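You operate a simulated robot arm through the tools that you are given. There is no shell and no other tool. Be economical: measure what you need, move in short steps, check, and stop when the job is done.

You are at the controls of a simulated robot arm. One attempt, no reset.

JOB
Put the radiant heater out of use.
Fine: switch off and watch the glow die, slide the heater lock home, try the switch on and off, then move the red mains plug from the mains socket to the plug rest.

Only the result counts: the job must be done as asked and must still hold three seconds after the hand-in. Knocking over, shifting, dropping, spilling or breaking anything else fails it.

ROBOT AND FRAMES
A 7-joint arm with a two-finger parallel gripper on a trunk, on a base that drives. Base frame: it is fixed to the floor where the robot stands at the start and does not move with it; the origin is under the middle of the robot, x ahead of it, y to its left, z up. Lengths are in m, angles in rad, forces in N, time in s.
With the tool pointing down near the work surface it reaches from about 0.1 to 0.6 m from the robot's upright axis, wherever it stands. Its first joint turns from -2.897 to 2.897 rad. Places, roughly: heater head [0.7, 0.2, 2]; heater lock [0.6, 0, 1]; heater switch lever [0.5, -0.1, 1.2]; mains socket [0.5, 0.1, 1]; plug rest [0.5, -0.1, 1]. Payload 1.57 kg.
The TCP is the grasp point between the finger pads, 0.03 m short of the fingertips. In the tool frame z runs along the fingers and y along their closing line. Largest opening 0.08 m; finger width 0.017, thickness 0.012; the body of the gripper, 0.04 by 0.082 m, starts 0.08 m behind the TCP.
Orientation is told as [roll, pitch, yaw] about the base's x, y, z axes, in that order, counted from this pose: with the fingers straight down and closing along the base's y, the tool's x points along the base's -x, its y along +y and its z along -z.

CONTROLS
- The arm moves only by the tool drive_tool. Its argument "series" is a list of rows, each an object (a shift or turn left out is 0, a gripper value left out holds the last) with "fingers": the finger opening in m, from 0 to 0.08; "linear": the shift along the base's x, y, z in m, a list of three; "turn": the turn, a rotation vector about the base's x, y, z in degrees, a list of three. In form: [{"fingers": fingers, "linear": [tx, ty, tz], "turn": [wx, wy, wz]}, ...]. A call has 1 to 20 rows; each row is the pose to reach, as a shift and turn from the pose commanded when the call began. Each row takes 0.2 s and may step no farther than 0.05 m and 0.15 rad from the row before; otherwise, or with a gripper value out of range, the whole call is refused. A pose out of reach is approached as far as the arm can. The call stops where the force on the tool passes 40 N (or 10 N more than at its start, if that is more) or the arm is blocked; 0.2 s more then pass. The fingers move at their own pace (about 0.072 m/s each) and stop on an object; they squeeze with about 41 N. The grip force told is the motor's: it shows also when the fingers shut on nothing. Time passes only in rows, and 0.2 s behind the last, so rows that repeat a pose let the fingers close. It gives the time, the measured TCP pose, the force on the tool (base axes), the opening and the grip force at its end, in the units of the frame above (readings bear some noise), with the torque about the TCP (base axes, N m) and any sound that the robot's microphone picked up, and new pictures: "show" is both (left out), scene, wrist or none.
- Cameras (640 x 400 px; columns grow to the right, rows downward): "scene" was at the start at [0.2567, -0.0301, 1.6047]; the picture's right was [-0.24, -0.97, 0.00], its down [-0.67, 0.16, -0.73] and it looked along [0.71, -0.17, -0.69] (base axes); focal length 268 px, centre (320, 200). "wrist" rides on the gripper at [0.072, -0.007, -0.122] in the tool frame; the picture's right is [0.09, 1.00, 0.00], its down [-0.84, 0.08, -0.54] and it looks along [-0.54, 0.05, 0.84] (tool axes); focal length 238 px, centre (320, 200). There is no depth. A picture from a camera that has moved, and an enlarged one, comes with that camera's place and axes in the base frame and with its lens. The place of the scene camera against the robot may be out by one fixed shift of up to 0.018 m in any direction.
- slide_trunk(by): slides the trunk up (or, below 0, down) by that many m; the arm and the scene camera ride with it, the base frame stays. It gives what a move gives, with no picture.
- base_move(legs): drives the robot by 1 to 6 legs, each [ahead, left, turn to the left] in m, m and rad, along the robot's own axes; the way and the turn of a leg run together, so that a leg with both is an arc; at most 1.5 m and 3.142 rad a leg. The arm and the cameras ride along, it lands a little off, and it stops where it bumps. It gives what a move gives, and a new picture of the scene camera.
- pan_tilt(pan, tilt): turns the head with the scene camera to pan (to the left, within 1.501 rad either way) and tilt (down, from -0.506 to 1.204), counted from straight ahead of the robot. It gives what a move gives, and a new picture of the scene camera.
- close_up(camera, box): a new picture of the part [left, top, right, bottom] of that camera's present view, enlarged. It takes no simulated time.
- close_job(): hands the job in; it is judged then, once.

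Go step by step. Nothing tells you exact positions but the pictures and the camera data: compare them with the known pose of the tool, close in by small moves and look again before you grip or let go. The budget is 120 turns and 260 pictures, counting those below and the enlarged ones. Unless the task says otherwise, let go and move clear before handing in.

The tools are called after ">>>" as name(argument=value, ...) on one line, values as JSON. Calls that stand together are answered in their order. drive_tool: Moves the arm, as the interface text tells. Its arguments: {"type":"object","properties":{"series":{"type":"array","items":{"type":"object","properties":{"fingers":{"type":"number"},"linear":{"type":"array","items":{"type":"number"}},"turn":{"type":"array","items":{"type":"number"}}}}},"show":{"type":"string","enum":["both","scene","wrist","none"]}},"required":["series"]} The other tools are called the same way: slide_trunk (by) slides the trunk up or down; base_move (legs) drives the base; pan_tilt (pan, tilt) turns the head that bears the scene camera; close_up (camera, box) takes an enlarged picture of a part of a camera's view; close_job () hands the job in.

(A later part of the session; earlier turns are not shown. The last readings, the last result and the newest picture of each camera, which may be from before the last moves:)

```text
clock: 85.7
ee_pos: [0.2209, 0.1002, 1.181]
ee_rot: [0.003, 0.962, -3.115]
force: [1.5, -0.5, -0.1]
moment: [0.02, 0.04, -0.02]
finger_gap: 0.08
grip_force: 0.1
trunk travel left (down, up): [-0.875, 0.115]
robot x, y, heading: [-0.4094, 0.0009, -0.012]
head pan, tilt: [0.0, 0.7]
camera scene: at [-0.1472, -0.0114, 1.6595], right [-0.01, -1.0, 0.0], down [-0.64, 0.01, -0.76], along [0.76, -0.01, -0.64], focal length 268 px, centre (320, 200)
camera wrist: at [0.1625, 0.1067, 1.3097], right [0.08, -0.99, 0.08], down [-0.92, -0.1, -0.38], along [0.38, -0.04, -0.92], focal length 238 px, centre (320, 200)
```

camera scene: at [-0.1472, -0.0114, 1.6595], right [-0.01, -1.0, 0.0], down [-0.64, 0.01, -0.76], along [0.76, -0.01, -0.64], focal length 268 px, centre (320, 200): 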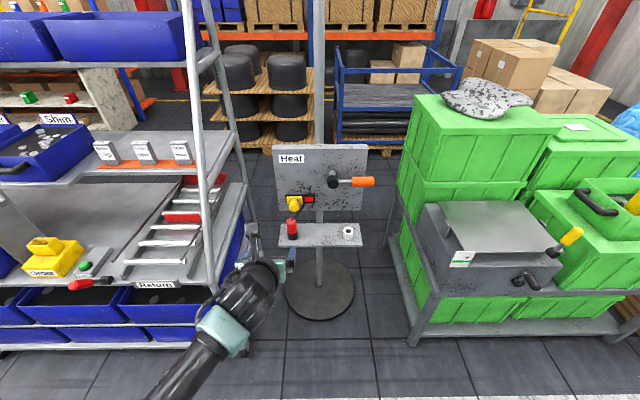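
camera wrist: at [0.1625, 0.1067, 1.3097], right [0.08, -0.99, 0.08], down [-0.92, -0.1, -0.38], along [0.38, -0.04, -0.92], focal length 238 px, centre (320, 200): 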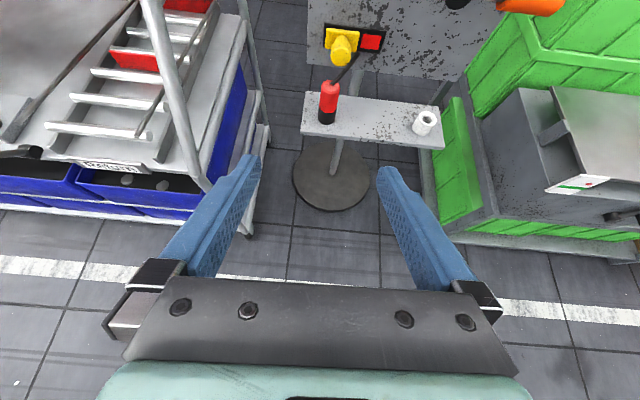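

The posture is comfortable and the view is excellent. I'll drive forward 0.22 m toward the stand; the tool stays high and short of the panel.

>>> base_move(legs=[[0.22, 0, 0]])

>>> drive_tool(series=[{"linear": [0, 0, -0.02], "turn": [0, 0, -1]}, {"linear": [0, 0, -0.05], "turn": [0, 0, -1]}, {"linear": [0, 0, -0.08], "turn": [0, 0, -1]}, {"linear": [0, 0, -0.1], "turn": [0, 0, -1]}, {"linear": [0, 0, -0.1], "turn": [0, 0, -1]}])

```text
clock: 87.4
ee_pos: [0.4396, 0.101, 1.1811]
ee_rot: [-0.001, 0.96, -3.114]
force: [-0.4, 0.3, 0.3]
moment: [0.0, 0.02, -0.01]
finger_gap: 0.0802
grip_force: 0.1
trunk travel left (down, up): [-0.875, 0.115]
robot x, y, heading: [-0.1916, -0.0012, -0.007]
head pan, tilt: [0.0, 0.7]
camera scene: at [0.07, -0.0129, 1.6596], right [-0.01, -1.0, 0.0], down [-0.64, 0.01, -0.77], along [0.77, -0.01, -0.64], focal length 268 px, centre (320, 200)
```

scene: 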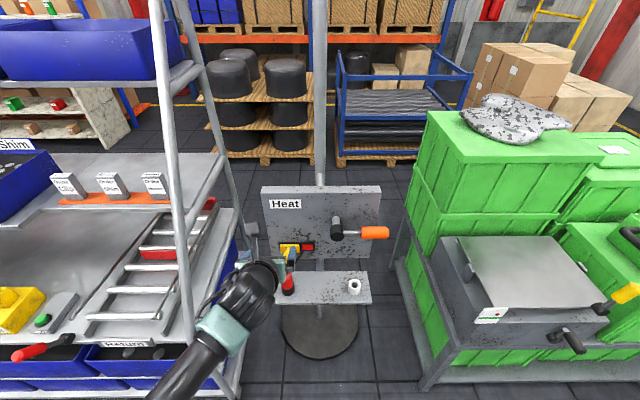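

```text
clock: 88.6
ee_pos: [0.4384, 0.1021, 1.0829]
ee_rot: [-0.002, 0.96, -3.131]
force: [0.8, 0.2, -0.7]
moment: [-0.01, -0.01, 0.0]
finger_gap: 0.0802
grip_force: 0.0
trunk travel left (down, up): [-0.875, 0.115]
robot x, y, heading: [-0.1917, -0.0023, -0.011]
head pan, tilt: [0.0, 0.7]
camera scene: at [0.0704, -0.0128, 1.6595], right [-0.01, -1.0, 0.0], down [-0.64, 0.01, -0.76], along [0.76, -0.01, -0.64], focal length 268 px, centre (320, 200)
camera wrist: at [0.3795, 0.1075, 1.2113], right [0.06, -1.0, 0.08], down [-0.92, -0.09, -0.37], along [0.38, -0.05, -0.92], focal length 238 px, centre (320, 200)
```

scene: 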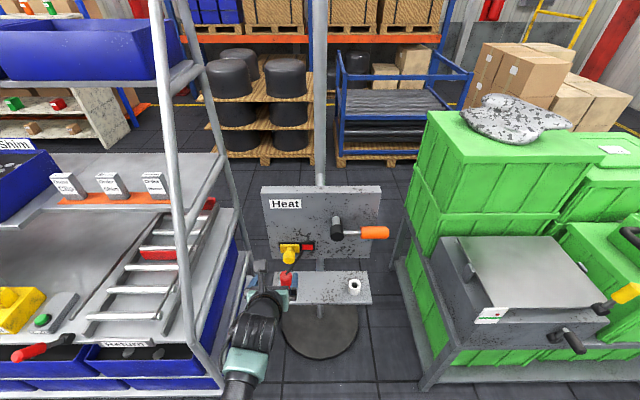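
wrist: 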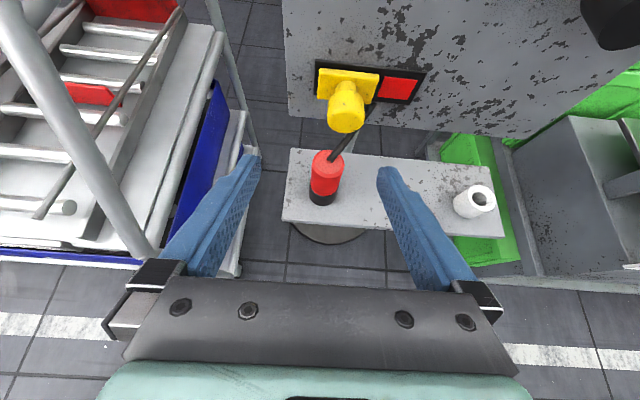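

The plug centre is about [0.513,0.0895], gripped best at z≈0.977. I'll approach along the tool axis with the fingers open.

>>> drive_tool(series=[{"linear": [0.01, -0.006, -0.03]}, {"linear": [0.025, -0.0125, -0.072]}, {"linear": [0.042, -0.0125, -0.084]}, {"linear": [0.056, -0.0125, -0.094]}, {"linear": [0.056, -0.0125, -0.094]}])

```text
clock: 89.8
ee_pos: [0.4954, 0.0893, 0.9857]
ee_rot: [0.001, 0.961, -3.131]
force: [0.2, 0.8, 0.6]
moment: [0.0, 0.01, -0.01]
finger_gap: 0.0801
grip_force: 0.0
trunk travel left (down, up): [-0.875, 0.115]
robot x, y, heading: [-0.1917, -0.0002, -0.012]
head pan, tilt: [0.0, 0.7]
camera scene: at [0.0699, -0.0127, 1.6596], right [-0.01, -1.0, 0.0], down [-0.64, 0.01, -0.77], along [0.77, -0.01, -0.64], focal length 268 px, centre (320, 200)
camera wrist: at [0.4357, 0.096, 1.1152], right [0.06, -1.0, 0.08], down [-0.92, -0.09, -0.38], along [0.38, -0.05, -0.92], focal length 238 px, centre (320, 200)
```

scene: 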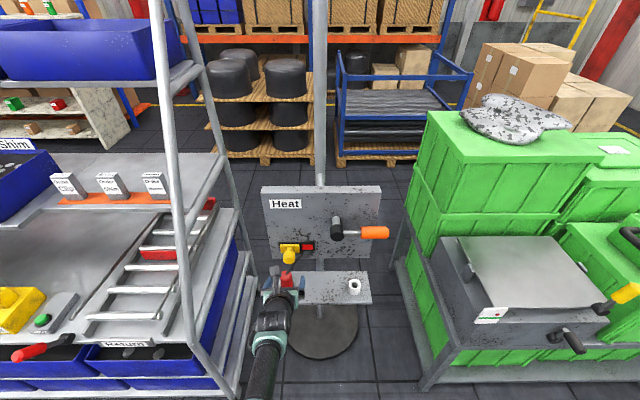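
wrist: 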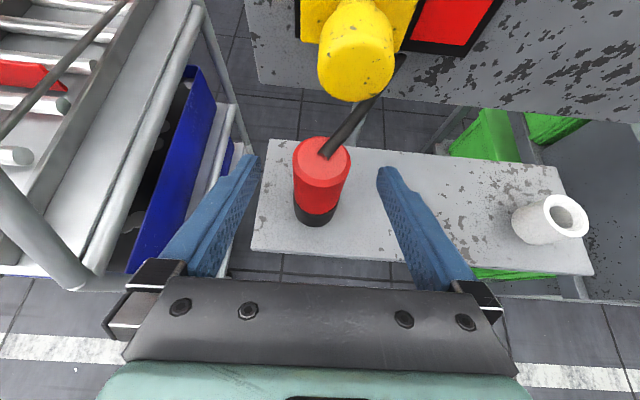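

The plug is centred between the fingers. I'll go in the last 2 cm and close on it.

>>> drive_tool(series=[{"linear": [0.008, 0, -0.0055]}, {"linear": [0.0155, 0, -0.0105]}, {"linear": [0.0155, 0, -0.0105]}, {"linear": [0.0155, 0, -0.0105], "fingers": 0.0}, {"linear": [0.0155, 0, -0.0105], "fingers": 0.0}, {"linear": [0.0155, 0, -0.0105], "fingers": 0.0}, {"linear": [0.0155, 0, -0.0105], "fingers": 0.0}])

```text
clock: 91.4
ee_pos: [0.507, 0.0884, 0.9845]
ee_rot: [0.003, 0.961, -3.129]
force: [1.5, 4.8, 0.7]
moment: [0.15, -0.04, 0.05]
finger_gap: 0.0326
grip_force: 40.5
out of reach, approached as far as the arm can: row 1, 2, 3, 4, 5, 6, 7
trunk travel left (down, up): [-0.875, 0.115]
robot x, y, heading: [-0.1882, -0.0005, -0.008]
head pan, tilt: [0.0, 0.7]
camera scene: at [0.0706, -0.0119, 1.6595], right [-0.01, -1.0, 0.0], down [-0.64, 0.0, -0.76], along [0.76, -0.01, -0.64], focal length 268 px, centre (320, 200)
camera wrist: at [0.449, 0.0941, 1.1131], right [0.06, -0.99, 0.08], down [-0.92, -0.09, -0.38], along [0.38, -0.05, -0.92], focal length 238 px, centre (320, 200)
```

scene: 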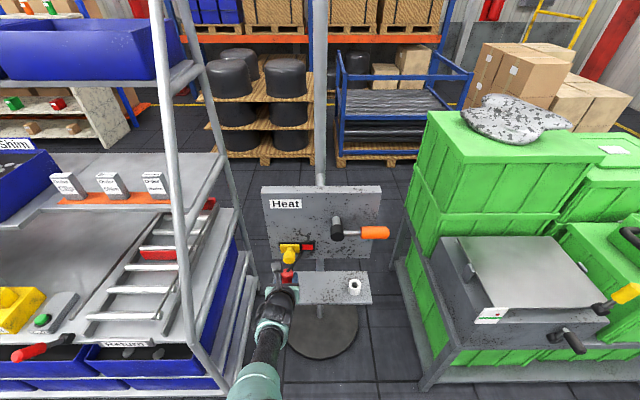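
wrist: 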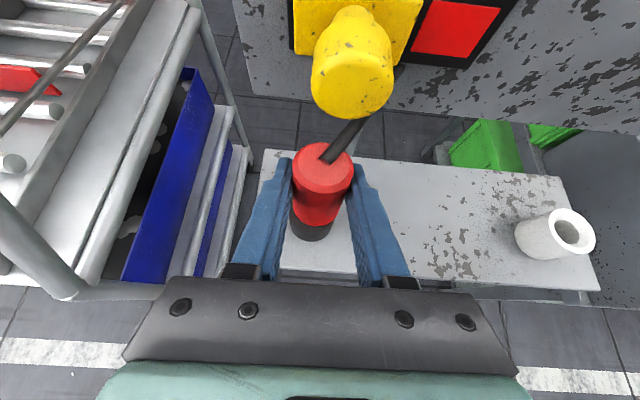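

The plug is gripped (opening 0.033, 40 N), though the arm is nearly stretched. I'll pull straight up gently.

>>> drive_tool(series=[{"linear": [-0.004, -0.001, 0.015], "fingers": 0}, {"linear": [-0.004, -0.001, 0.025], "fingers": 0}, {"linear": [-0.004, -0.001, 0.035], "fingers": 0}, {"linear": [-0.004, -0.001, 0.05], "fingers": 0}, {"linear": [-0.004, -0.001, 0.07], "fingers": 0}, {"linear": [-0.004, -0.001, 0.07], "fingers": 0}])

```text
clock: 92.8
ee_pos: [0.5076, 0.088, 0.9841]
ee_rot: [0.0, 0.96, -3.132]
force: [0.8, 4.1, 0.1]
moment: [0.16, 0.01, 0.01]
finger_gap: 0.0324
grip_force: 41.0
out of reach, approached as far as the arm can: row 1, 2, 3, 4, 5, 6
trunk travel left (down, up): [-0.875, 0.115]
robot x, y, heading: [-0.1884, -0.0002, -0.008]
head pan, tilt: [0.0, 0.7]
camera scene: at [0.0705, -0.0122, 1.6595], right [-0.01, -1.0, 0.0], down [-0.64, 0.0, -0.76], along [0.76, -0.01, -0.64], focal length 268 px, centre (320, 200)
camera wrist: at [0.4486, 0.0941, 1.1127], right [0.06, -1.0, 0.08], down [-0.92, -0.09, -0.37], along [0.38, -0.05, -0.92], focal length 238 px, centre (320, 200)
```

scene: 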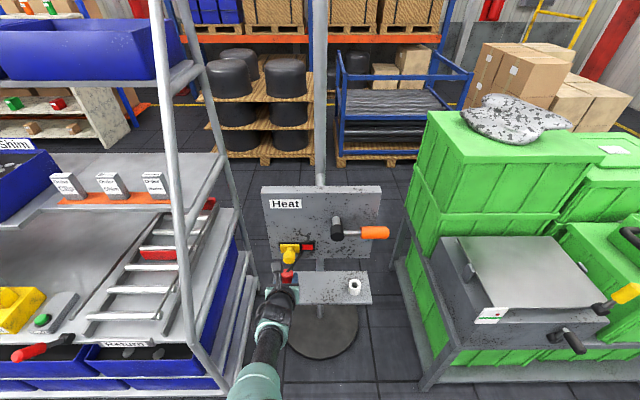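
wrist: 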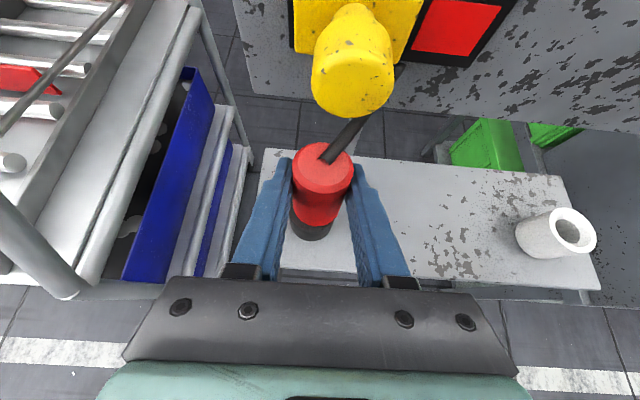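

The arm's solver is stuck at a limit here. Rather than carry the plug in a bad posture, I'll release, lift clear with the trunk, and set the posture better first.

>>> drive_tool(series=[{"fingers": 0.08}, {"fingers": 0.08}, {"fingers": 0.08}, {"fingers": 0.08}], show="wrist")

>>> slide_trunk(by=0.11)

>>> drive_tool(series=[{"linear": [-0.02, 0, 0.02]}, {"linear": [-0.04, 0, 0.04]}, {"linear": [-0.04, 0, 0.04]}], show="both")

```text
clock: 93.8
ee_pos: [0.5067, 0.0869, 0.9845]
ee_rot: [-0.001, 0.959, -3.131]
force: [0.6, 0.6, 0.1]
moment: [0.02, 0.01, -0.02]
finger_gap: 0.0798
grip_force: 0.1
trunk travel left (down, up): [-0.875, 0.115]
robot x, y, heading: [-0.1903, -0.0064, -0.006]
head pan, tilt: [0.0, 0.7]
camera wrist: at [0.4487, 0.0936, 1.1129], right [0.06, -1.0, 0.08], down [-0.92, -0.09, -0.37], along [0.38, -0.05, -0.92], focal length 238 px, centre (320, 200)
```

wrist: 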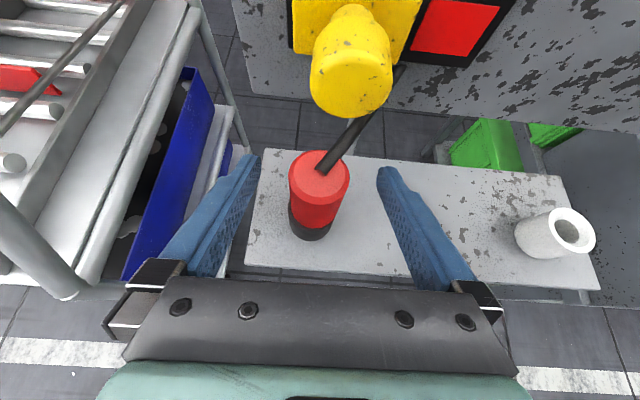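

```text
clock: 95.2
ee_pos: [0.5081, 0.0879, 1.0939]
ee_rot: [0.0, 0.96, -3.132]
force: [1.2, -0.4, -0.7]
moment: [-0.02, 0.0, 0.01]
finger_gap: 0.0801
grip_force: 0.1
trunk travel left (down, up): [-0.985, 0.005]
robot x, y, heading: [-0.1879, 0.0001, -0.007]
head pan, tilt: [0.0, 0.7]
```

```text
clock: 96.0
ee_pos: [0.5087, 0.0868, 1.0948]
ee_rot: [-0.001, 0.959, -3.132]
force: [0.9, -0.7, -1.0]
moment: [0.02, 0.01, 0.0]
finger_gap: 0.08
grip_force: 0.1
out of reach, approached as far as the arm can: row 1, 2, 3
trunk travel left (down, up): [-0.985, 0.005]
robot x, y, heading: [-0.1911, 0.0007, -0.008]
head pan, tilt: [0.0, 0.7]
camera scene: at [0.0704, -0.0129, 1.7696], right [-0.01, -1.0, 0.0], down [-0.64, 0.01, -0.76], along [0.76, -0.01, -0.64], focal length 268 px, centre (320, 200)
camera wrist: at [0.4486, 0.0935, 1.2229], right [0.06, -1.0, 0.08], down [-0.92, -0.09, -0.37], along [0.38, -0.05, -0.92], focal length 238 px, centre (320, 200)
```

scene: 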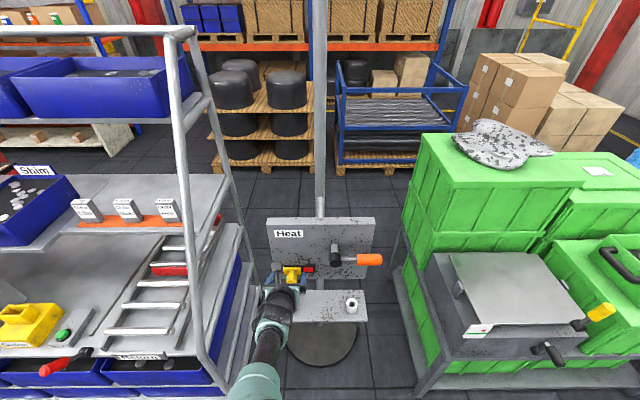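
wrist: 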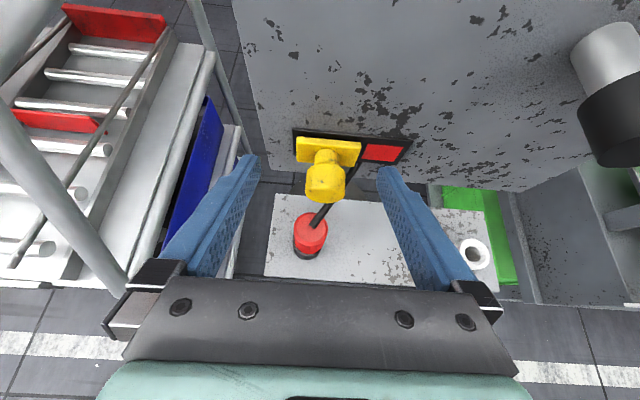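

The arm is stretched straight (singular). I'll back the base off, then bend it out by pitching the tool.

>>> base_move(legs=[[-0.2, 0, 0]])

>>> drive_tool(series=[{"linear": [-0.03, 0, 0.0], "turn": [0, 6, 0]}, {"linear": [-0.06, 0, 0.0], "turn": [0, 12, 0]}, {"linear": [-0.09, 0, 0.0], "turn": [0, 18, 0]}, {"linear": [-0.12, 0, 0.0], "turn": [0, 24, 0]}, {"linear": [-0.12, 0, 0.0], "turn": [0, 24, 0]}], show="scene")

```text
clock: 97.6
ee_pos: [0.3082, 0.0899, 1.0926]
ee_rot: [0.001, 0.961, -3.133]
force: [0.1, 0.2, -0.7]
moment: [-0.01, -0.02, 0.01]
finger_gap: 0.08
grip_force: 0.0
trunk travel left (down, up): [-0.985, 0.005]
robot x, y, heading: [-0.393, 0.0037, -0.01]
head pan, tilt: [0.0, 0.7]
camera scene: at [-0.1286, -0.0113, 1.7693], right [-0.01, -1.0, 0.0], down [-0.64, 0.01, -0.76], along [0.76, -0.01, -0.64], focal length 268 px, centre (320, 200)
```

scene: 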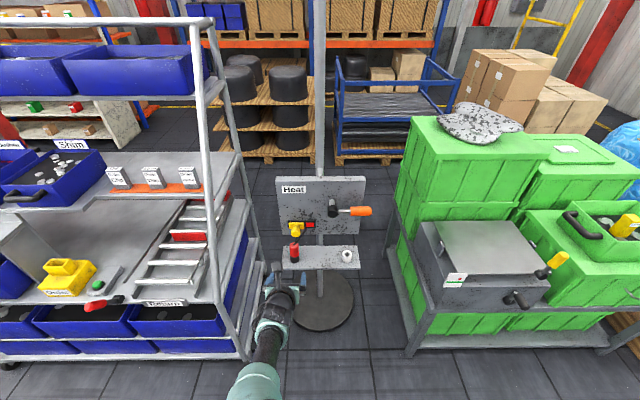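

```text
clock: 98.8
ee_pos: [0.1873, 0.0907, 1.0952]
ee_rot: [-0.006, 0.539, -3.135]
force: [0.4, -1.0, -0.7]
moment: [0.01, -0.04, 0.01]
finger_gap: 0.08
grip_force: 0.1
out of reach, approached as far as the arm can: row 1
trunk travel left (down, up): [-0.985, 0.005]
robot x, y, heading: [-0.3919, 0.0014, -0.012]
head pan, tilt: [0.0, 0.7]
camera scene: at [-0.1297, -0.0113, 1.7695], right [-0.01, -1.0, 0.0], down [-0.64, 0.01, -0.76], along [0.76, -0.01, -0.64], focal length 268 px, centre (320, 200)
```

scene: 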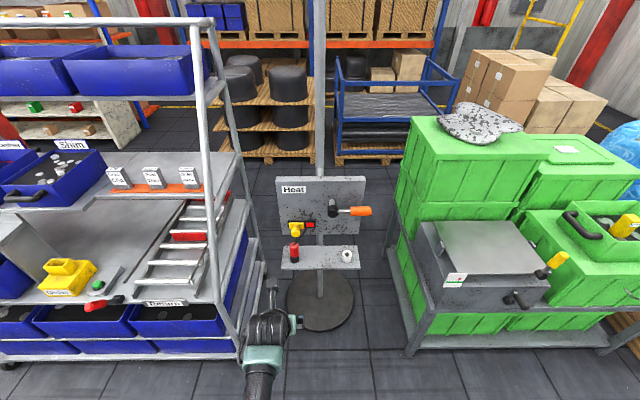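

Free again. I'll raise the tool relative to the trunk, restore the 55° tilt, and then lower the trunk so that the plug height falls in the comfortable part of the reach.

>>> drive_tool(series=[{"linear": [0, 0, 0.04]}, {"linear": [0, 0, 0.08]}, {"linear": [0, 0, 0.12]}, {"linear": [0, 0, 0.16], "turn": [0, -6, 0]}, {"linear": [0.01, 0, 0.2], "turn": [0, -12, 0]}, {"linear": [0.02, 0, 0.22], "turn": [0, -18, 0]}, {"linear": [0.03, 0, 0.24], "turn": [0, -24, 0]}, {"linear": [0.03, 0, 0.24], "turn": [0, -24, 0]}], show="none")

>>> slide_trunk(by=-0.3)

>>> pan_tilt(pan=0.0, tilt=0.6)

```text
clock: 100.6
ee_pos: [0.2174, 0.091, 1.3347]
ee_rot: [0.0, 0.961, -3.133]
force: [-0.6, 0.0, 0.0]
moment: [-0.01, -0.01, 0.0]
finger_gap: 0.0799
grip_force: 0.0
trunk travel left (down, up): [-0.985, 0.005]
robot x, y, heading: [-0.3918, 0.0018, -0.005]
head pan, tilt: [0.0, 0.7]
```

```text
clock: 103.6
ee_pos: [0.2165, 0.0916, 1.0329]
ee_rot: [-0.001, 0.961, -3.132]
force: [0.4, 1.1, 0.5]
moment: [0.03, -0.02, 0.0]
finger_gap: 0.0799
grip_force: 0.0
trunk travel left (down, up): [-0.685, 0.305]
robot x, y, heading: [-0.3907, 0.0007, -0.01]
head pan, tilt: [0.0, 0.7]
```

```text
clock: 104.3
ee_pos: [0.2179, 0.0911, 1.0331]
ee_rot: [0.0, 0.96, -3.133]
force: [-0.9, -0.3, 0.1]
moment: [0.01, -0.03, 0.02]
finger_gap: 0.0801
grip_force: 0.1
trunk travel left (down, up): [-0.685, 0.305]
robot x, y, heading: [-0.393, -0.0016, -0.005]
head pan, tilt: [0.0, 0.6]
camera scene: at [-0.1263, -0.0114, 1.4781], right [-0.01, -1.0, 0.0], down [-0.57, 0.01, -0.82], along [0.82, -0.01, -0.57], focal length 268 px, centre (320, 200)
```

scene: 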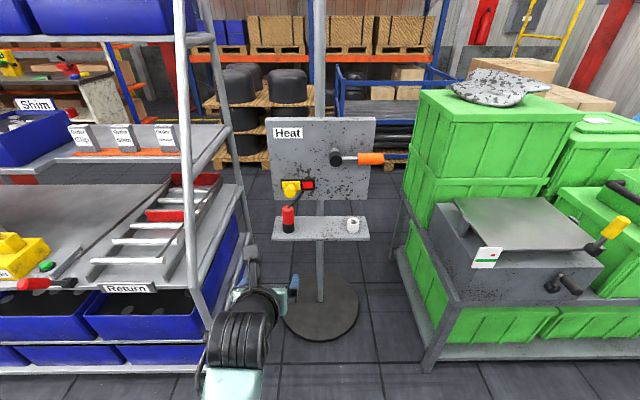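

Before driving in, I'll dry-run the needed lateral range here in free space.

>>> drive_tool(series=[{"linear": [0.02, 0, -0.03]}, {"linear": [0.045, 0, -0.055]}, {"linear": [0.045, 0, -0.02]}, {"linear": [0.045, -0.02, 0.02]}, {"linear": [0.045, -0.06, 0.04]}, {"linear": [0.045, -0.1, 0.04]}, {"linear": [0.045, -0.14, 0.04]}, {"linear": [0.045, -0.18, 0.04]}, {"linear": [0.045, -0.205, 0.03]}, {"linear": [0.045, -0.205, -0.01]}, {"linear": [0.045, -0.205, -0.055]}, {"linear": [0.045, -0.205, -0.055]}], show="scene")

```text
clock: 106.9
ee_pos: [0.2629, -0.116, 0.9755]
ee_rot: [0.001, 0.96, -3.131]
force: [0.4, -0.8, 0.3]
moment: [0.02, -0.01, 0.0]
finger_gap: 0.0797
grip_force: 0.0
trunk travel left (down, up): [-0.685, 0.305]
robot x, y, heading: [-0.3937, 0.0019, -0.006]
head pan, tilt: [0.0, 0.6]
camera scene: at [-0.1267, -0.0108, 1.4783], right [-0.01, -1.0, 0.0], down [-0.56, 0.0, -0.83], along [0.83, -0.01, -0.56], focal length 268 px, centre (320, 200)
```

scene: 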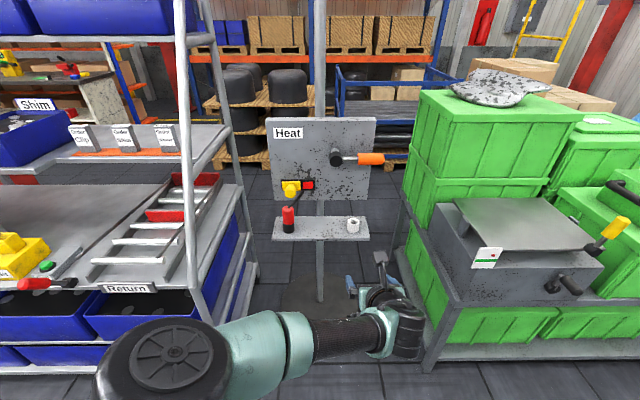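

The full range works with no limit warnings. I'll return to the plug-side stand-off and drive in.

>>> drive_tool(series=[{"linear": [0, 0, 0.04]}, {"linear": [-0.02, 0.04, 0.08]}, {"linear": [-0.045, 0.08, 0.095]}, {"linear": [-0.045, 0.12, 0.095]}, {"linear": [-0.045, 0.16, 0.095]}, {"linear": [-0.045, 0.205, 0.095]}, {"linear": [-0.045, 0.205, 0.075]}], show="none")

>>> base_move(legs=[[0.25, 0, 0]])

>>> drive_tool(series=[{}])

```text
refused: row 2 steps farther than a row can; nothing moved
```

```text
clock: 108.7
ee_pos: [0.5129, -0.1143, 0.9758]
ee_rot: [-0.001, 0.959, -3.125]
force: [-0.5, 0.4, -0.6]
moment: [0.05, -0.01, -0.04]
finger_gap: 0.0802
grip_force: 0.1
trunk travel left (down, up): [-0.685, 0.305]
robot x, y, heading: [-0.1406, -0.001, -0.003]
head pan, tilt: [0.0, 0.6]
camera scene: at [0.1245, -0.0112, 1.4781], right [0.0, -1.0, 0.0], down [-0.57, 0.0, -0.82], along [0.82, 0.0, -0.57], focal length 268 px, centre (320, 200)
```

scene: 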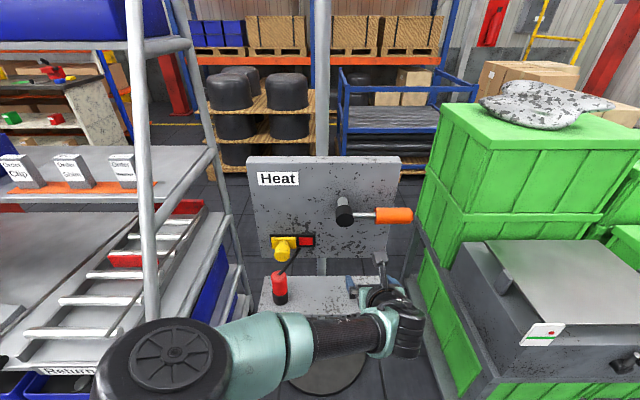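

```text
clock: 109.1
ee_pos: [0.5127, -0.1149, 0.9766]
ee_rot: [0.0, 0.958, -3.127]
force: [-0.4, -0.2, 0.2]
moment: [0.0, -0.01, -0.02]
finger_gap: 0.0799
grip_force: 0.1
trunk travel left (down, up): [-0.685, 0.305]
robot x, y, heading: [-0.1405, 0.0005, -0.008]
head pan, tilt: [0.0, 0.6]
camera scene: at [0.1238, -0.0112, 1.4782], right [0.0, -1.0, 0.0], down [-0.56, 0.0, -0.83], along [0.83, 0.0, -0.56], focal length 268 px, centre (320, 200)
camera wrist: at [0.4539, -0.1083, 1.1043], right [0.07, -0.99, 0.08], down [-0.92, -0.09, -0.37], along [0.38, -0.04, -0.92], focal length 238 px, centre (320, 200)
```

scene: 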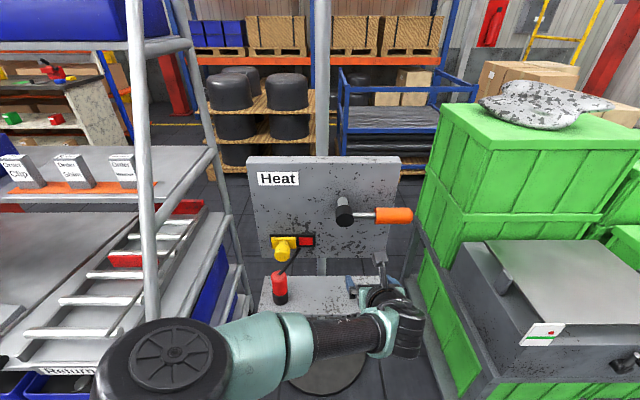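
wrist: 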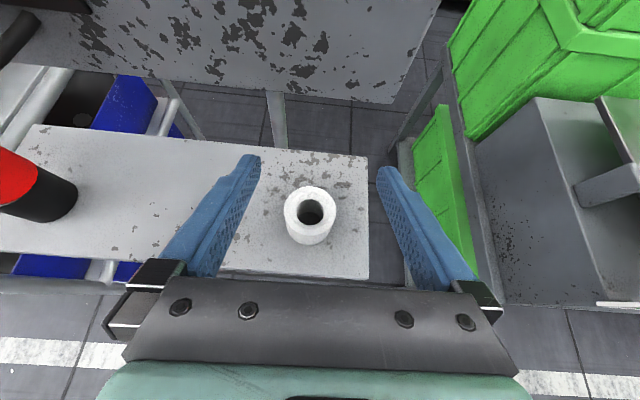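

A row was too long so the tool stayed at the rest side, but nothing was touched, and it gives a good fix: rest hole at about [0.509,-0.110]. I'll now back out, cross over to the plug side and look.

>>> drive_tool(series=[{"linear": [-0.03, 0, 0.02]}, {"linear": [-0.055, 0, 0.05]}, {"linear": [-0.06, 0.03, 0.07]}, {"linear": [-0.06, 0.07, 0.07]}, {"linear": [-0.06, 0.11, 0.07]}, {"linear": [-0.06, 0.15, 0.07]}, {"linear": [-0.06, 0.19, 0.07]}, {"linear": [-0.06, 0.204, 0.06]}, {"linear": [-0.045, 0.204, 0.04]}, {"linear": [-0.045, 0.204, 0.04]}])

```text
clock: 111.3
ee_pos: [0.4684, 0.0901, 1.0158]
ee_rot: [-0.001, 0.96, -3.125]
force: [-0.3, 0.6, 0.1]
moment: [-0.01, 0.0, 0.01]
finger_gap: 0.0802
grip_force: 0.0
trunk travel left (down, up): [-0.685, 0.305]
robot x, y, heading: [-0.143, -0.0008, -0.004]
head pan, tilt: [0.0, 0.6]
camera scene: at [0.1236, -0.0111, 1.4783], right [0.0, -1.0, 0.0], down [-0.56, 0.0, -0.83], along [0.83, 0.0, -0.56], focal length 268 px, centre (320, 200)
camera wrist: at [0.4086, 0.0958, 1.1444], right [0.07, -0.99, 0.08], down [-0.92, -0.09, -0.38], along [0.38, -0.04, -0.92], focal length 238 px, centre (320, 200)
```

scene: 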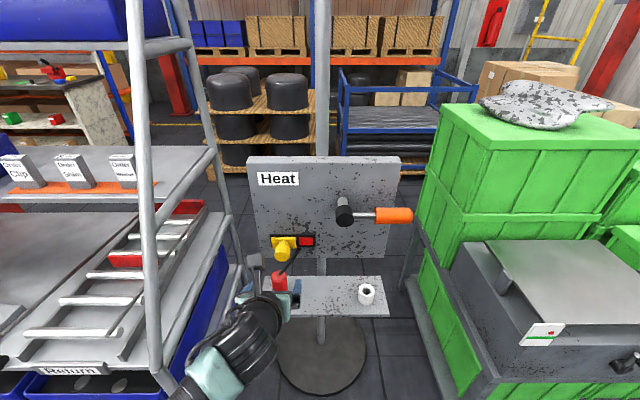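
wrist: 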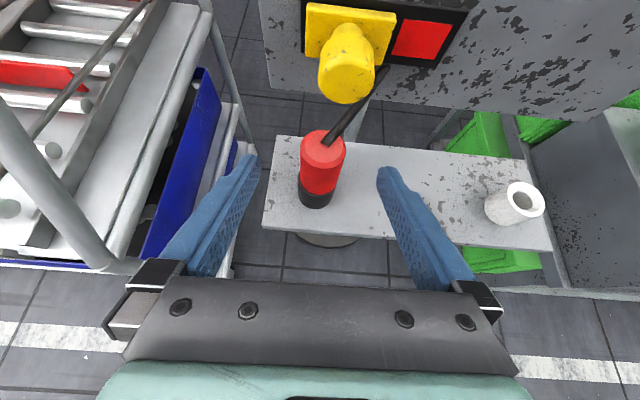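

The plug is centred. I'll go in and close on it.

>>> drive_tool(series=[{"linear": [0.015, -0.001, -0.013]}, {"linear": [0.03, -0.001, -0.026]}, {"linear": [0.042, -0.001, -0.038]}, {"linear": [0.042, -0.001, -0.038]}, {"linear": [0.042, -0.001, -0.038], "fingers": 0.0}, {"linear": [0.042, -0.001, -0.038], "fingers": 0.0}, {"linear": [0.042, -0.001, -0.038], "fingers": 0.0}, {"linear": [0.042, -0.001, -0.038], "fingers": 0.0}])

```text
clock: 113.1
ee_pos: [0.5097, 0.088, 0.9785]
ee_rot: [-0.001, 0.961, -3.126]
force: [1.0, 1.3, 0.8]
moment: [0.05, 0.0, -0.02]
finger_gap: 0.0326
grip_force: 40.7
trunk travel left (down, up): [-0.685, 0.305]
robot x, y, heading: [-0.1409, 0.003, -0.008]
head pan, tilt: [0.0, 0.6]
camera scene: at [0.124, -0.011, 1.4782], right [0.0, -1.0, 0.0], down [-0.56, 0.0, -0.83], along [0.83, 0.0, -0.56], focal length 268 px, centre (320, 200)
camera wrist: at [0.4509, 0.094, 1.107], right [0.07, -0.99, 0.08], down [-0.92, -0.09, -0.37], along [0.38, -0.04, -0.92], focal length 238 px, centre (320, 200)
```

scene: 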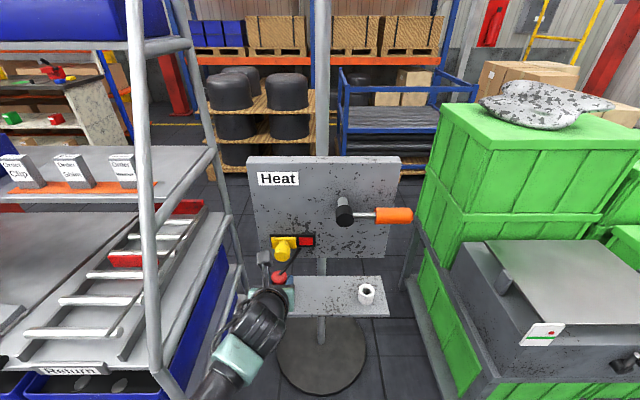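
wrist: 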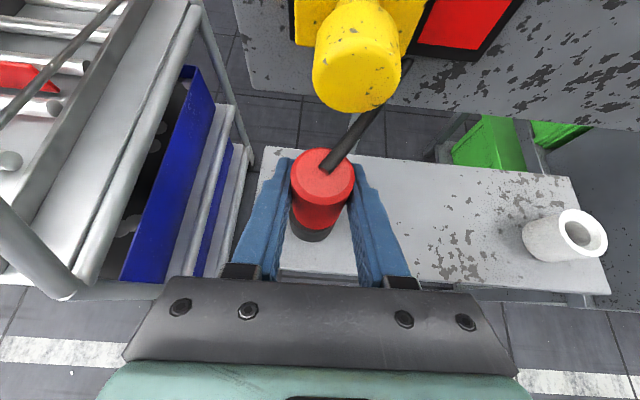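

Firm grip and no limit warnings this time. I'll pull straight up in small steps, mindful of the knob just above.

>>> drive_tool(series=[{"linear": [0, 0, 0.006]}, {"linear": [0, 0, 0.012]}, {"linear": [0, 0, 0.018]}, {"linear": [0, 0, 0.024]}, {"linear": [0, 0, 0.03]}, {"linear": [0, 0, 0.03]}])

>>> close_up(camera="scene", box=[230, 210, 400, 330])

```text
clock: 114.5
ee_pos: [0.5095, 0.0894, 1.0079]
ee_rot: [-0.001, 0.96, -3.126]
force: [0.8, 0.7, -1.0]
moment: [0.02, 0.03, 0.0]
finger_gap: 0.0325
grip_force: 40.8
trunk travel left (down, up): [-0.685, 0.305]
robot x, y, heading: [-0.1355, -0.0012, -0.001]
head pan, tilt: [0.0, 0.6]
camera scene: at [0.124, -0.0112, 1.4782], right [0.0, -1.0, 0.0], down [-0.56, 0.0, -0.83], along [0.83, 0.0, -0.56], focal length 268 px, centre (320, 200)
camera wrist: at [0.4506, 0.0941, 1.1366], right [0.07, -0.99, 0.08], down [-0.92, -0.09, -0.37], along [0.38, -0.04, -0.92], focal length 238 px, centre (320, 200)
```

scene: 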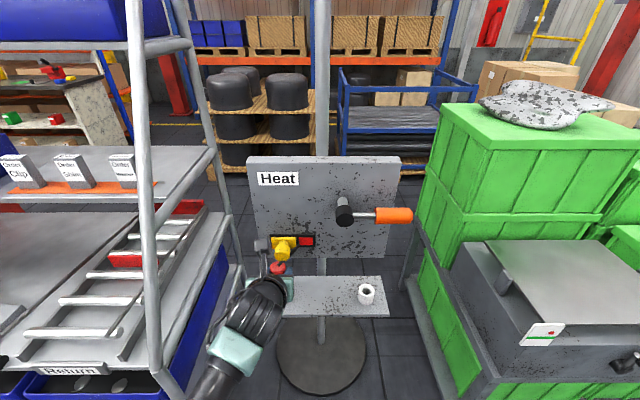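
wrist: 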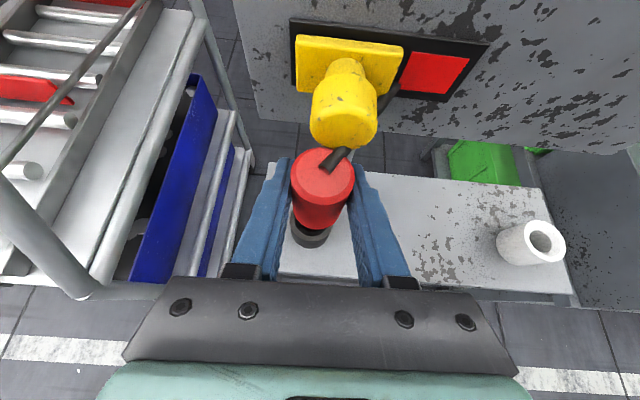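

```text
3.33 times, centred on (315, 270) of scene
camera zoom: at [0.124, -0.0112, 1.4782], right [0.0, -1.0, 0.0], down [-0.56, 0.0, -0.83], along [0.83, 0.0, -0.56], focal length 895 px, centre (337, -33)
```

zoom: 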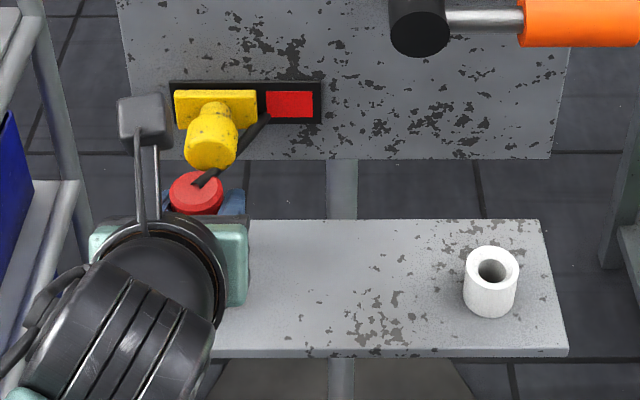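

The plug has come up 3 cm. I'll zoom in to see whether its pin is already clear of the socket.

>>> close_up(camera="wrist", box=[260, 60, 420, 260])

```text
2.00 times, centred on (340, 160) of wrist
camera zoom: at [0.4506, 0.0941, 1.1366], right [0.07, -0.99, 0.08], down [-0.92, -0.09, -0.37], along [0.38, -0.04, -0.92], focal length 477 px, centre (280, 280)
```

zoom: 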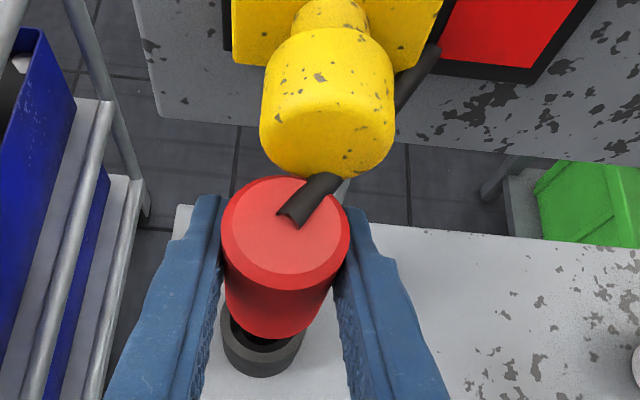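

The socket is 2.9 cm tall, so the pin should be at or just past its mouth. I'll nudge up a few mm and back toward the robot slightly, and check the force.

>>> drive_tool(series=[{"linear": [0, 0, 0.005]}, {"linear": [-0.002, 0, 0.006]}, {"linear": [-0.004, 0, 0.006]}], show="wrist")

>>> close_up(camera="wrist", box=[260, 60, 420, 260])

```text
clock: 115.3
ee_pos: [0.5061, 0.0892, 1.0135]
ee_rot: [-0.002, 0.959, -3.126]
force: [0.4, 0.8, -1.9]
moment: [0.01, -0.01, 0.0]
finger_gap: 0.0324
grip_force: 40.8
trunk travel left (down, up): [-0.685, 0.305]
robot x, y, heading: [-0.1408, -0.0025, -0.003]
head pan, tilt: [0.0, 0.6]
camera wrist: at [0.4469, 0.0945, 1.1424], right [0.07, -0.99, 0.08], down [-0.92, -0.09, -0.37], along [0.38, -0.04, -0.92], focal length 238 px, centre (320, 200)
```

wrist: 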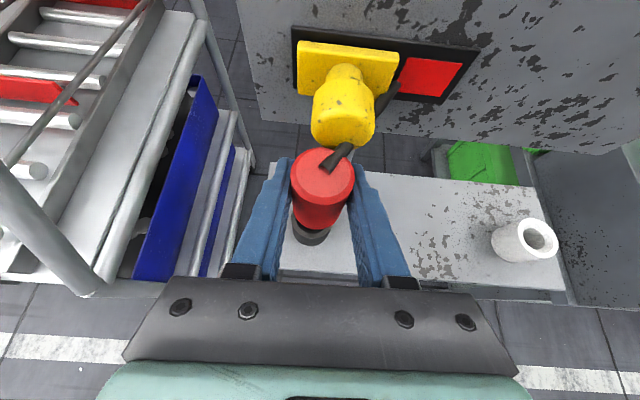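

```text
2.00 times, centred on (340, 160) of wrist
camera zoom: at [0.4469, 0.0945, 1.1424], right [0.07, -0.99, 0.08], down [-0.92, -0.09, -0.37], along [0.38, -0.04, -0.92], focal length 477 px, centre (280, 280)
```

zoom: 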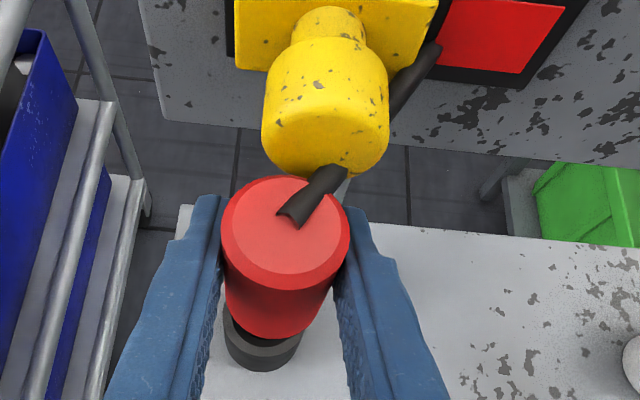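

No side force, so the plug is free. I'll back away from the knob, lift a bit more, and carry it across toward the rest.

>>> drive_tool(series=[{"linear": [-0.008, 0, 0.004]}, {"linear": [-0.018, 0, 0.012]}, {"linear": [-0.025, 0, 0.022]}, {"linear": [-0.025, -0.03, 0.025]}, {"linear": [-0.025, -0.06, 0.025]}, {"linear": [-0.025, -0.09, 0.025]}, {"linear": [-0.025, -0.12, 0.025]}, {"linear": [-0.025, -0.15, 0.025]}, {"linear": [-0.025, -0.18, 0.025]}, {"linear": [-0.02, -0.199, 0.02]}, {"linear": [-0.02, -0.199, 0.02]}])

>>> close_up(camera="scene", box=[230, 210, 400, 330])

>>> close_up(camera="wrist", box=[240, 100, 400, 280])

```text
clock: 117.7
ee_pos: [0.4863, -0.1106, 1.0359]
ee_rot: [-0.001, 0.96, -3.125]
force: [-0.1, -0.3, -1.3]
moment: [-0.02, -0.02, -0.02]
finger_gap: 0.0326
grip_force: 40.4
trunk travel left (down, up): [-0.685, 0.305]
robot x, y, heading: [-0.1392, -0.001, -0.004]
head pan, tilt: [0.0, 0.6]
camera scene: at [0.1238, -0.0109, 1.4782], right [0.0, -1.0, 0.0], down [-0.56, 0.0, -0.83], along [0.83, 0.0, -0.56], focal length 268 px, centre (320, 200)
camera wrist: at [0.4276, -0.1054, 1.164], right [0.07, -0.99, 0.08], down [-0.92, -0.09, -0.37], along [0.38, -0.04, -0.92], focal length 238 px, centre (320, 200)
```

scene: 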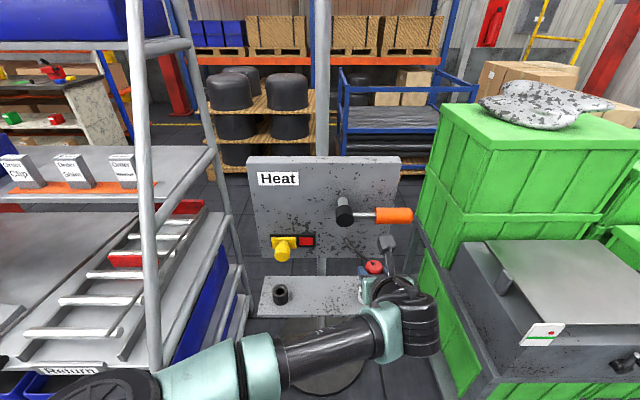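
wrist: 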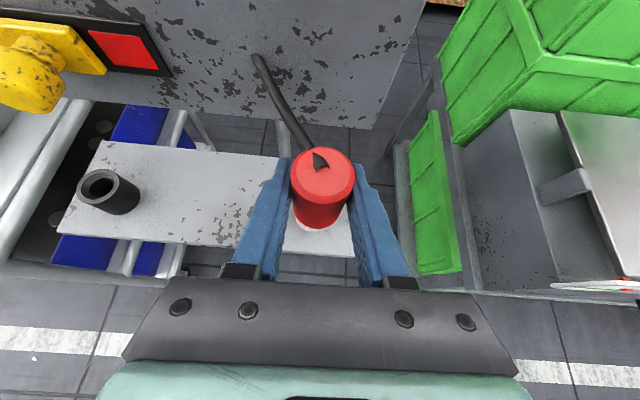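

```text
3.33 times, centred on (315, 270) of scene
camera zoom: at [0.1238, -0.0109, 1.4782], right [0.0, -1.0, 0.0], down [-0.56, 0.0, -0.83], along [0.83, 0.0, -0.56], focal length 895 px, centre (337, -33)
```

zoom: 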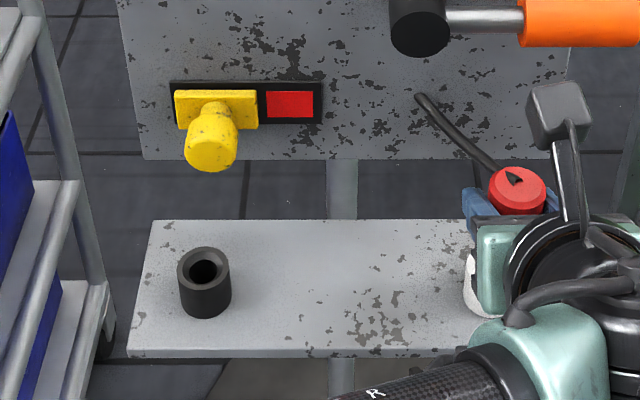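

```text
2.22 times, centred on (320, 190) of wrist
camera zoom: at [0.4276, -0.1054, 1.164], right [0.07, -0.99, 0.08], down [-0.92, -0.09, -0.37], along [0.38, -0.04, -0.92], focal length 530 px, centre (320, 222)
```

zoom: 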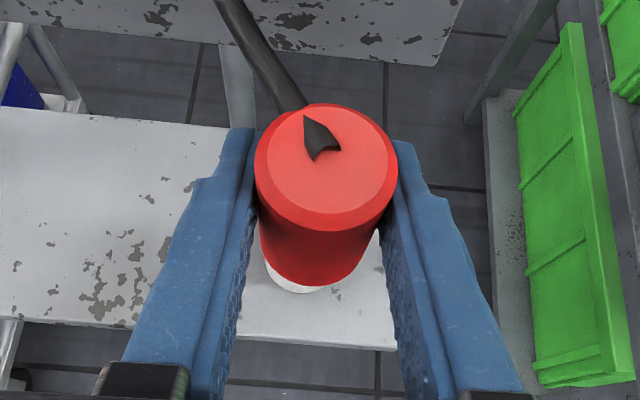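

The socket is now empty and the plug's cord hangs free from its top. In the scene view the socket and rest line up in x and are 0.20 m apart in y, so I'll move above the rest at x 0.5097, y −0.111 and check.

>>> drive_tool(series=[{"linear": [0.012, -0.0003, 0]}, {"linear": [0.0234, -0.0004, -0.006]}, {"linear": [0.0234, -0.0004, -0.016]}, {"linear": [0.0234, -0.0004, -0.024]}, {"linear": [0.0234, -0.0004, -0.024]}])

>>> close_up(camera="scene", box=[320, 230, 430, 320])

>>> close_up(camera="wrist", box=[260, 130, 380, 270])

```text
clock: 118.9
ee_pos: [0.51, -0.11, 1.0088]
ee_rot: [0.0, 0.958, -3.125]
force: [0.5, -0.9, -1.2]
moment: [-0.02, 0.0, 0.02]
finger_gap: 0.0322
grip_force: 41.0
trunk travel left (down, up): [-0.685, 0.305]
robot x, y, heading: [-0.14, 0.0041, 0.001]
head pan, tilt: [0.0, 0.6]
camera scene: at [0.124, -0.0112, 1.4782], right [0.0, -1.0, 0.0], down [-0.56, 0.0, -0.83], along [0.83, 0.0, -0.56], focal length 268 px, centre (320, 200)
camera wrist: at [0.4511, -0.1046, 1.1378], right [0.07, -0.99, 0.08], down [-0.92, -0.09, -0.37], along [0.38, -0.04, -0.92], focal length 238 px, centre (320, 200)
```

scene: 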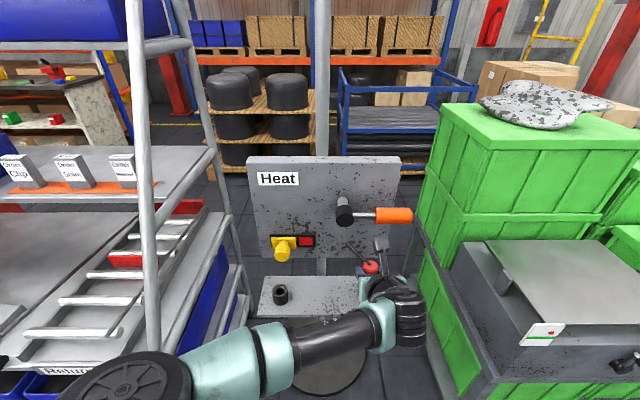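
wrist: 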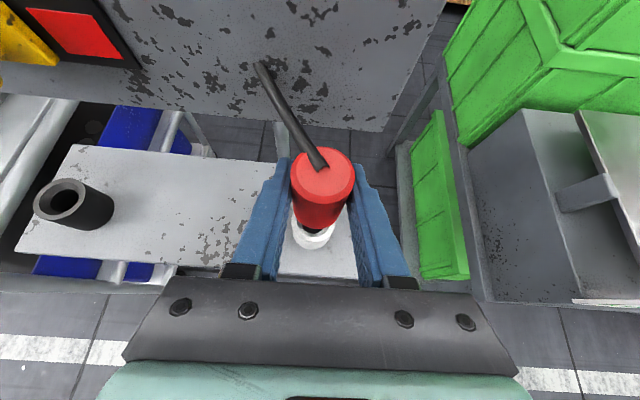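

```text
4.44 times, centred on (375, 275) of scene
camera zoom: at [0.124, -0.0112, 1.4782], right [0.0, -1.0, 0.0], down [-0.56, 0.0, -0.83], along [0.83, 0.0, -0.56], focal length 1193 px, centre (76, -133)
```

zoom: 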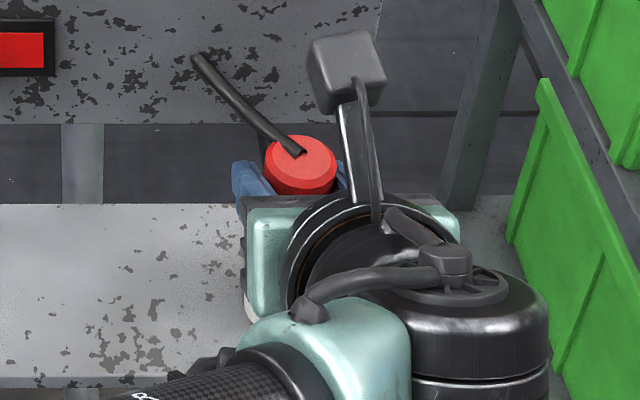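

```text
2.86 times, centred on (320, 200) of wrist
camera zoom: at [0.4511, -0.1046, 1.1378], right [0.07, -0.99, 0.08], down [-0.92, -0.09, -0.37], along [0.38, -0.04, -0.92], focal length 681 px, centre (320, 200)
```

zoom: 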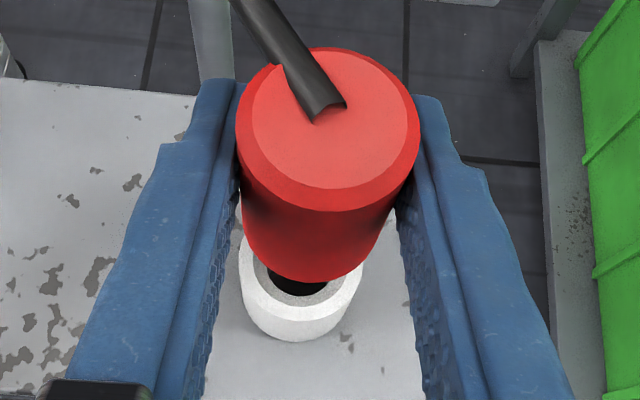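

The plug sits over the rest just as it sat over the socket at the same height (within about 1 mm). I'll lower in small steps.

>>> drive_tool(series=[{"linear": [0, -0.0003, -0.004]}, {"linear": [0, -0.0003, -0.008]}, {"linear": [0, -0.0003, -0.012]}, {"linear": [0, -0.0003, -0.012]}], show="wrist")

>>> close_up(camera="wrist", box=[260, 130, 380, 270])

```text
clock: 119.9
ee_pos: [0.5091, -0.1104, 0.9981]
ee_rot: [-0.001, 0.959, -3.127]
force: [-0.2, -0.5, -0.3]
moment: [-0.02, -0.01, 0.02]
finger_gap: 0.0325
grip_force: 40.7
trunk travel left (down, up): [-0.685, 0.305]
robot x, y, heading: [-0.14, 0.0061, -0.002]
head pan, tilt: [0.0, 0.6]
camera wrist: at [0.4507, -0.1047, 1.1257], right [0.07, -0.99, 0.08], down [-0.92, -0.09, -0.37], along [0.38, -0.04, -0.92], focal length 238 px, centre (320, 200)
```

wrist: 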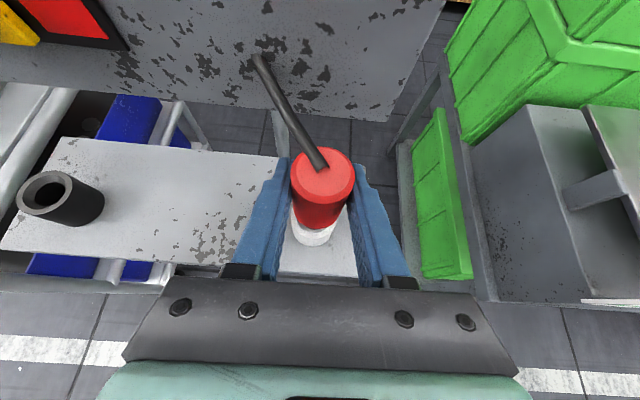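

```text
2.86 times, centred on (320, 200) of wrist
camera zoom: at [0.4507, -0.1047, 1.1257], right [0.07, -0.99, 0.08], down [-0.92, -0.09, -0.37], along [0.38, -0.04, -0.92], focal length 681 px, centre (320, 200)
```

zoom: 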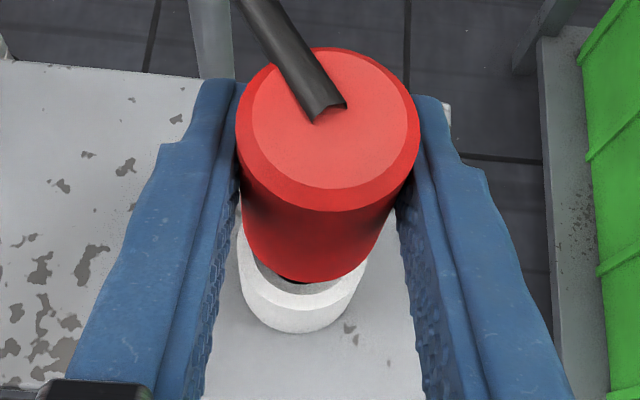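

No contact yet, still aligned. I'll continue lowering.

>>> drive_tool(series=[{"linear": [0, 0, -0.004]}, {"linear": [0, 0, -0.008]}, {"linear": [0, 0, -0.011]}, {"linear": [0, 0, -0.011]}], show="wrist")

>>> close_up(camera="wrist", box=[260, 130, 380, 270])

```text
clock: 120.9
ee_pos: [0.5098, -0.1106, 0.9869]
ee_rot: [0.0, 0.96, -3.127]
force: [1.0, -0.5, -1.0]
moment: [-0.01, 0.0, 0.01]
finger_gap: 0.0326
grip_force: 40.5
trunk travel left (down, up): [-0.685, 0.305]
robot x, y, heading: [-0.1433, -0.002, -0.004]
head pan, tilt: [0.0, 0.6]
camera wrist: at [0.4507, -0.1051, 1.1157], right [0.07, -0.99, 0.08], down [-0.92, -0.09, -0.37], along [0.38, -0.04, -0.92], focal length 238 px, centre (320, 200)
```

wrist: 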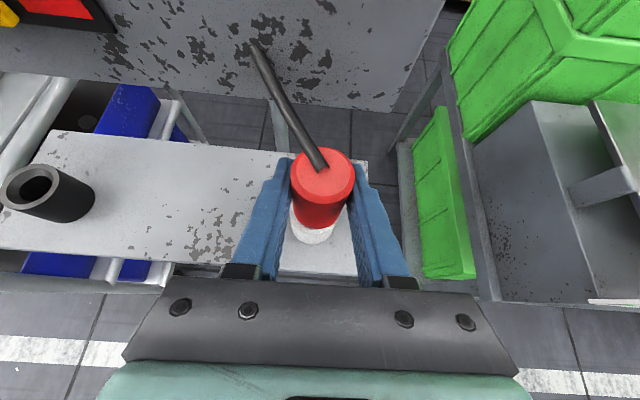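

```text
2.86 times, centred on (320, 200) of wrist
camera zoom: at [0.4507, -0.1051, 1.1157], right [0.07, -0.99, 0.08], down [-0.92, -0.09, -0.37], along [0.38, -0.04, -0.92], focal length 681 px, centre (320, 200)
```

zoom: 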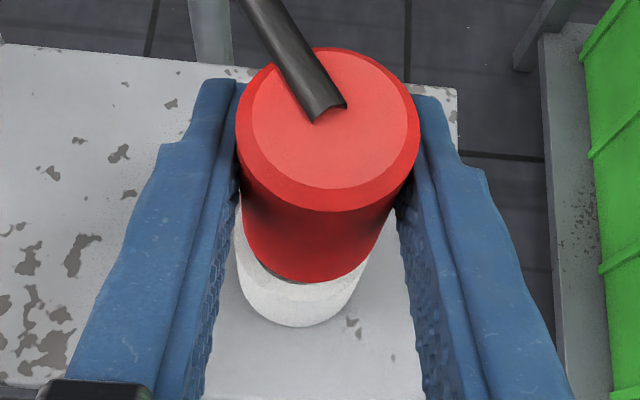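

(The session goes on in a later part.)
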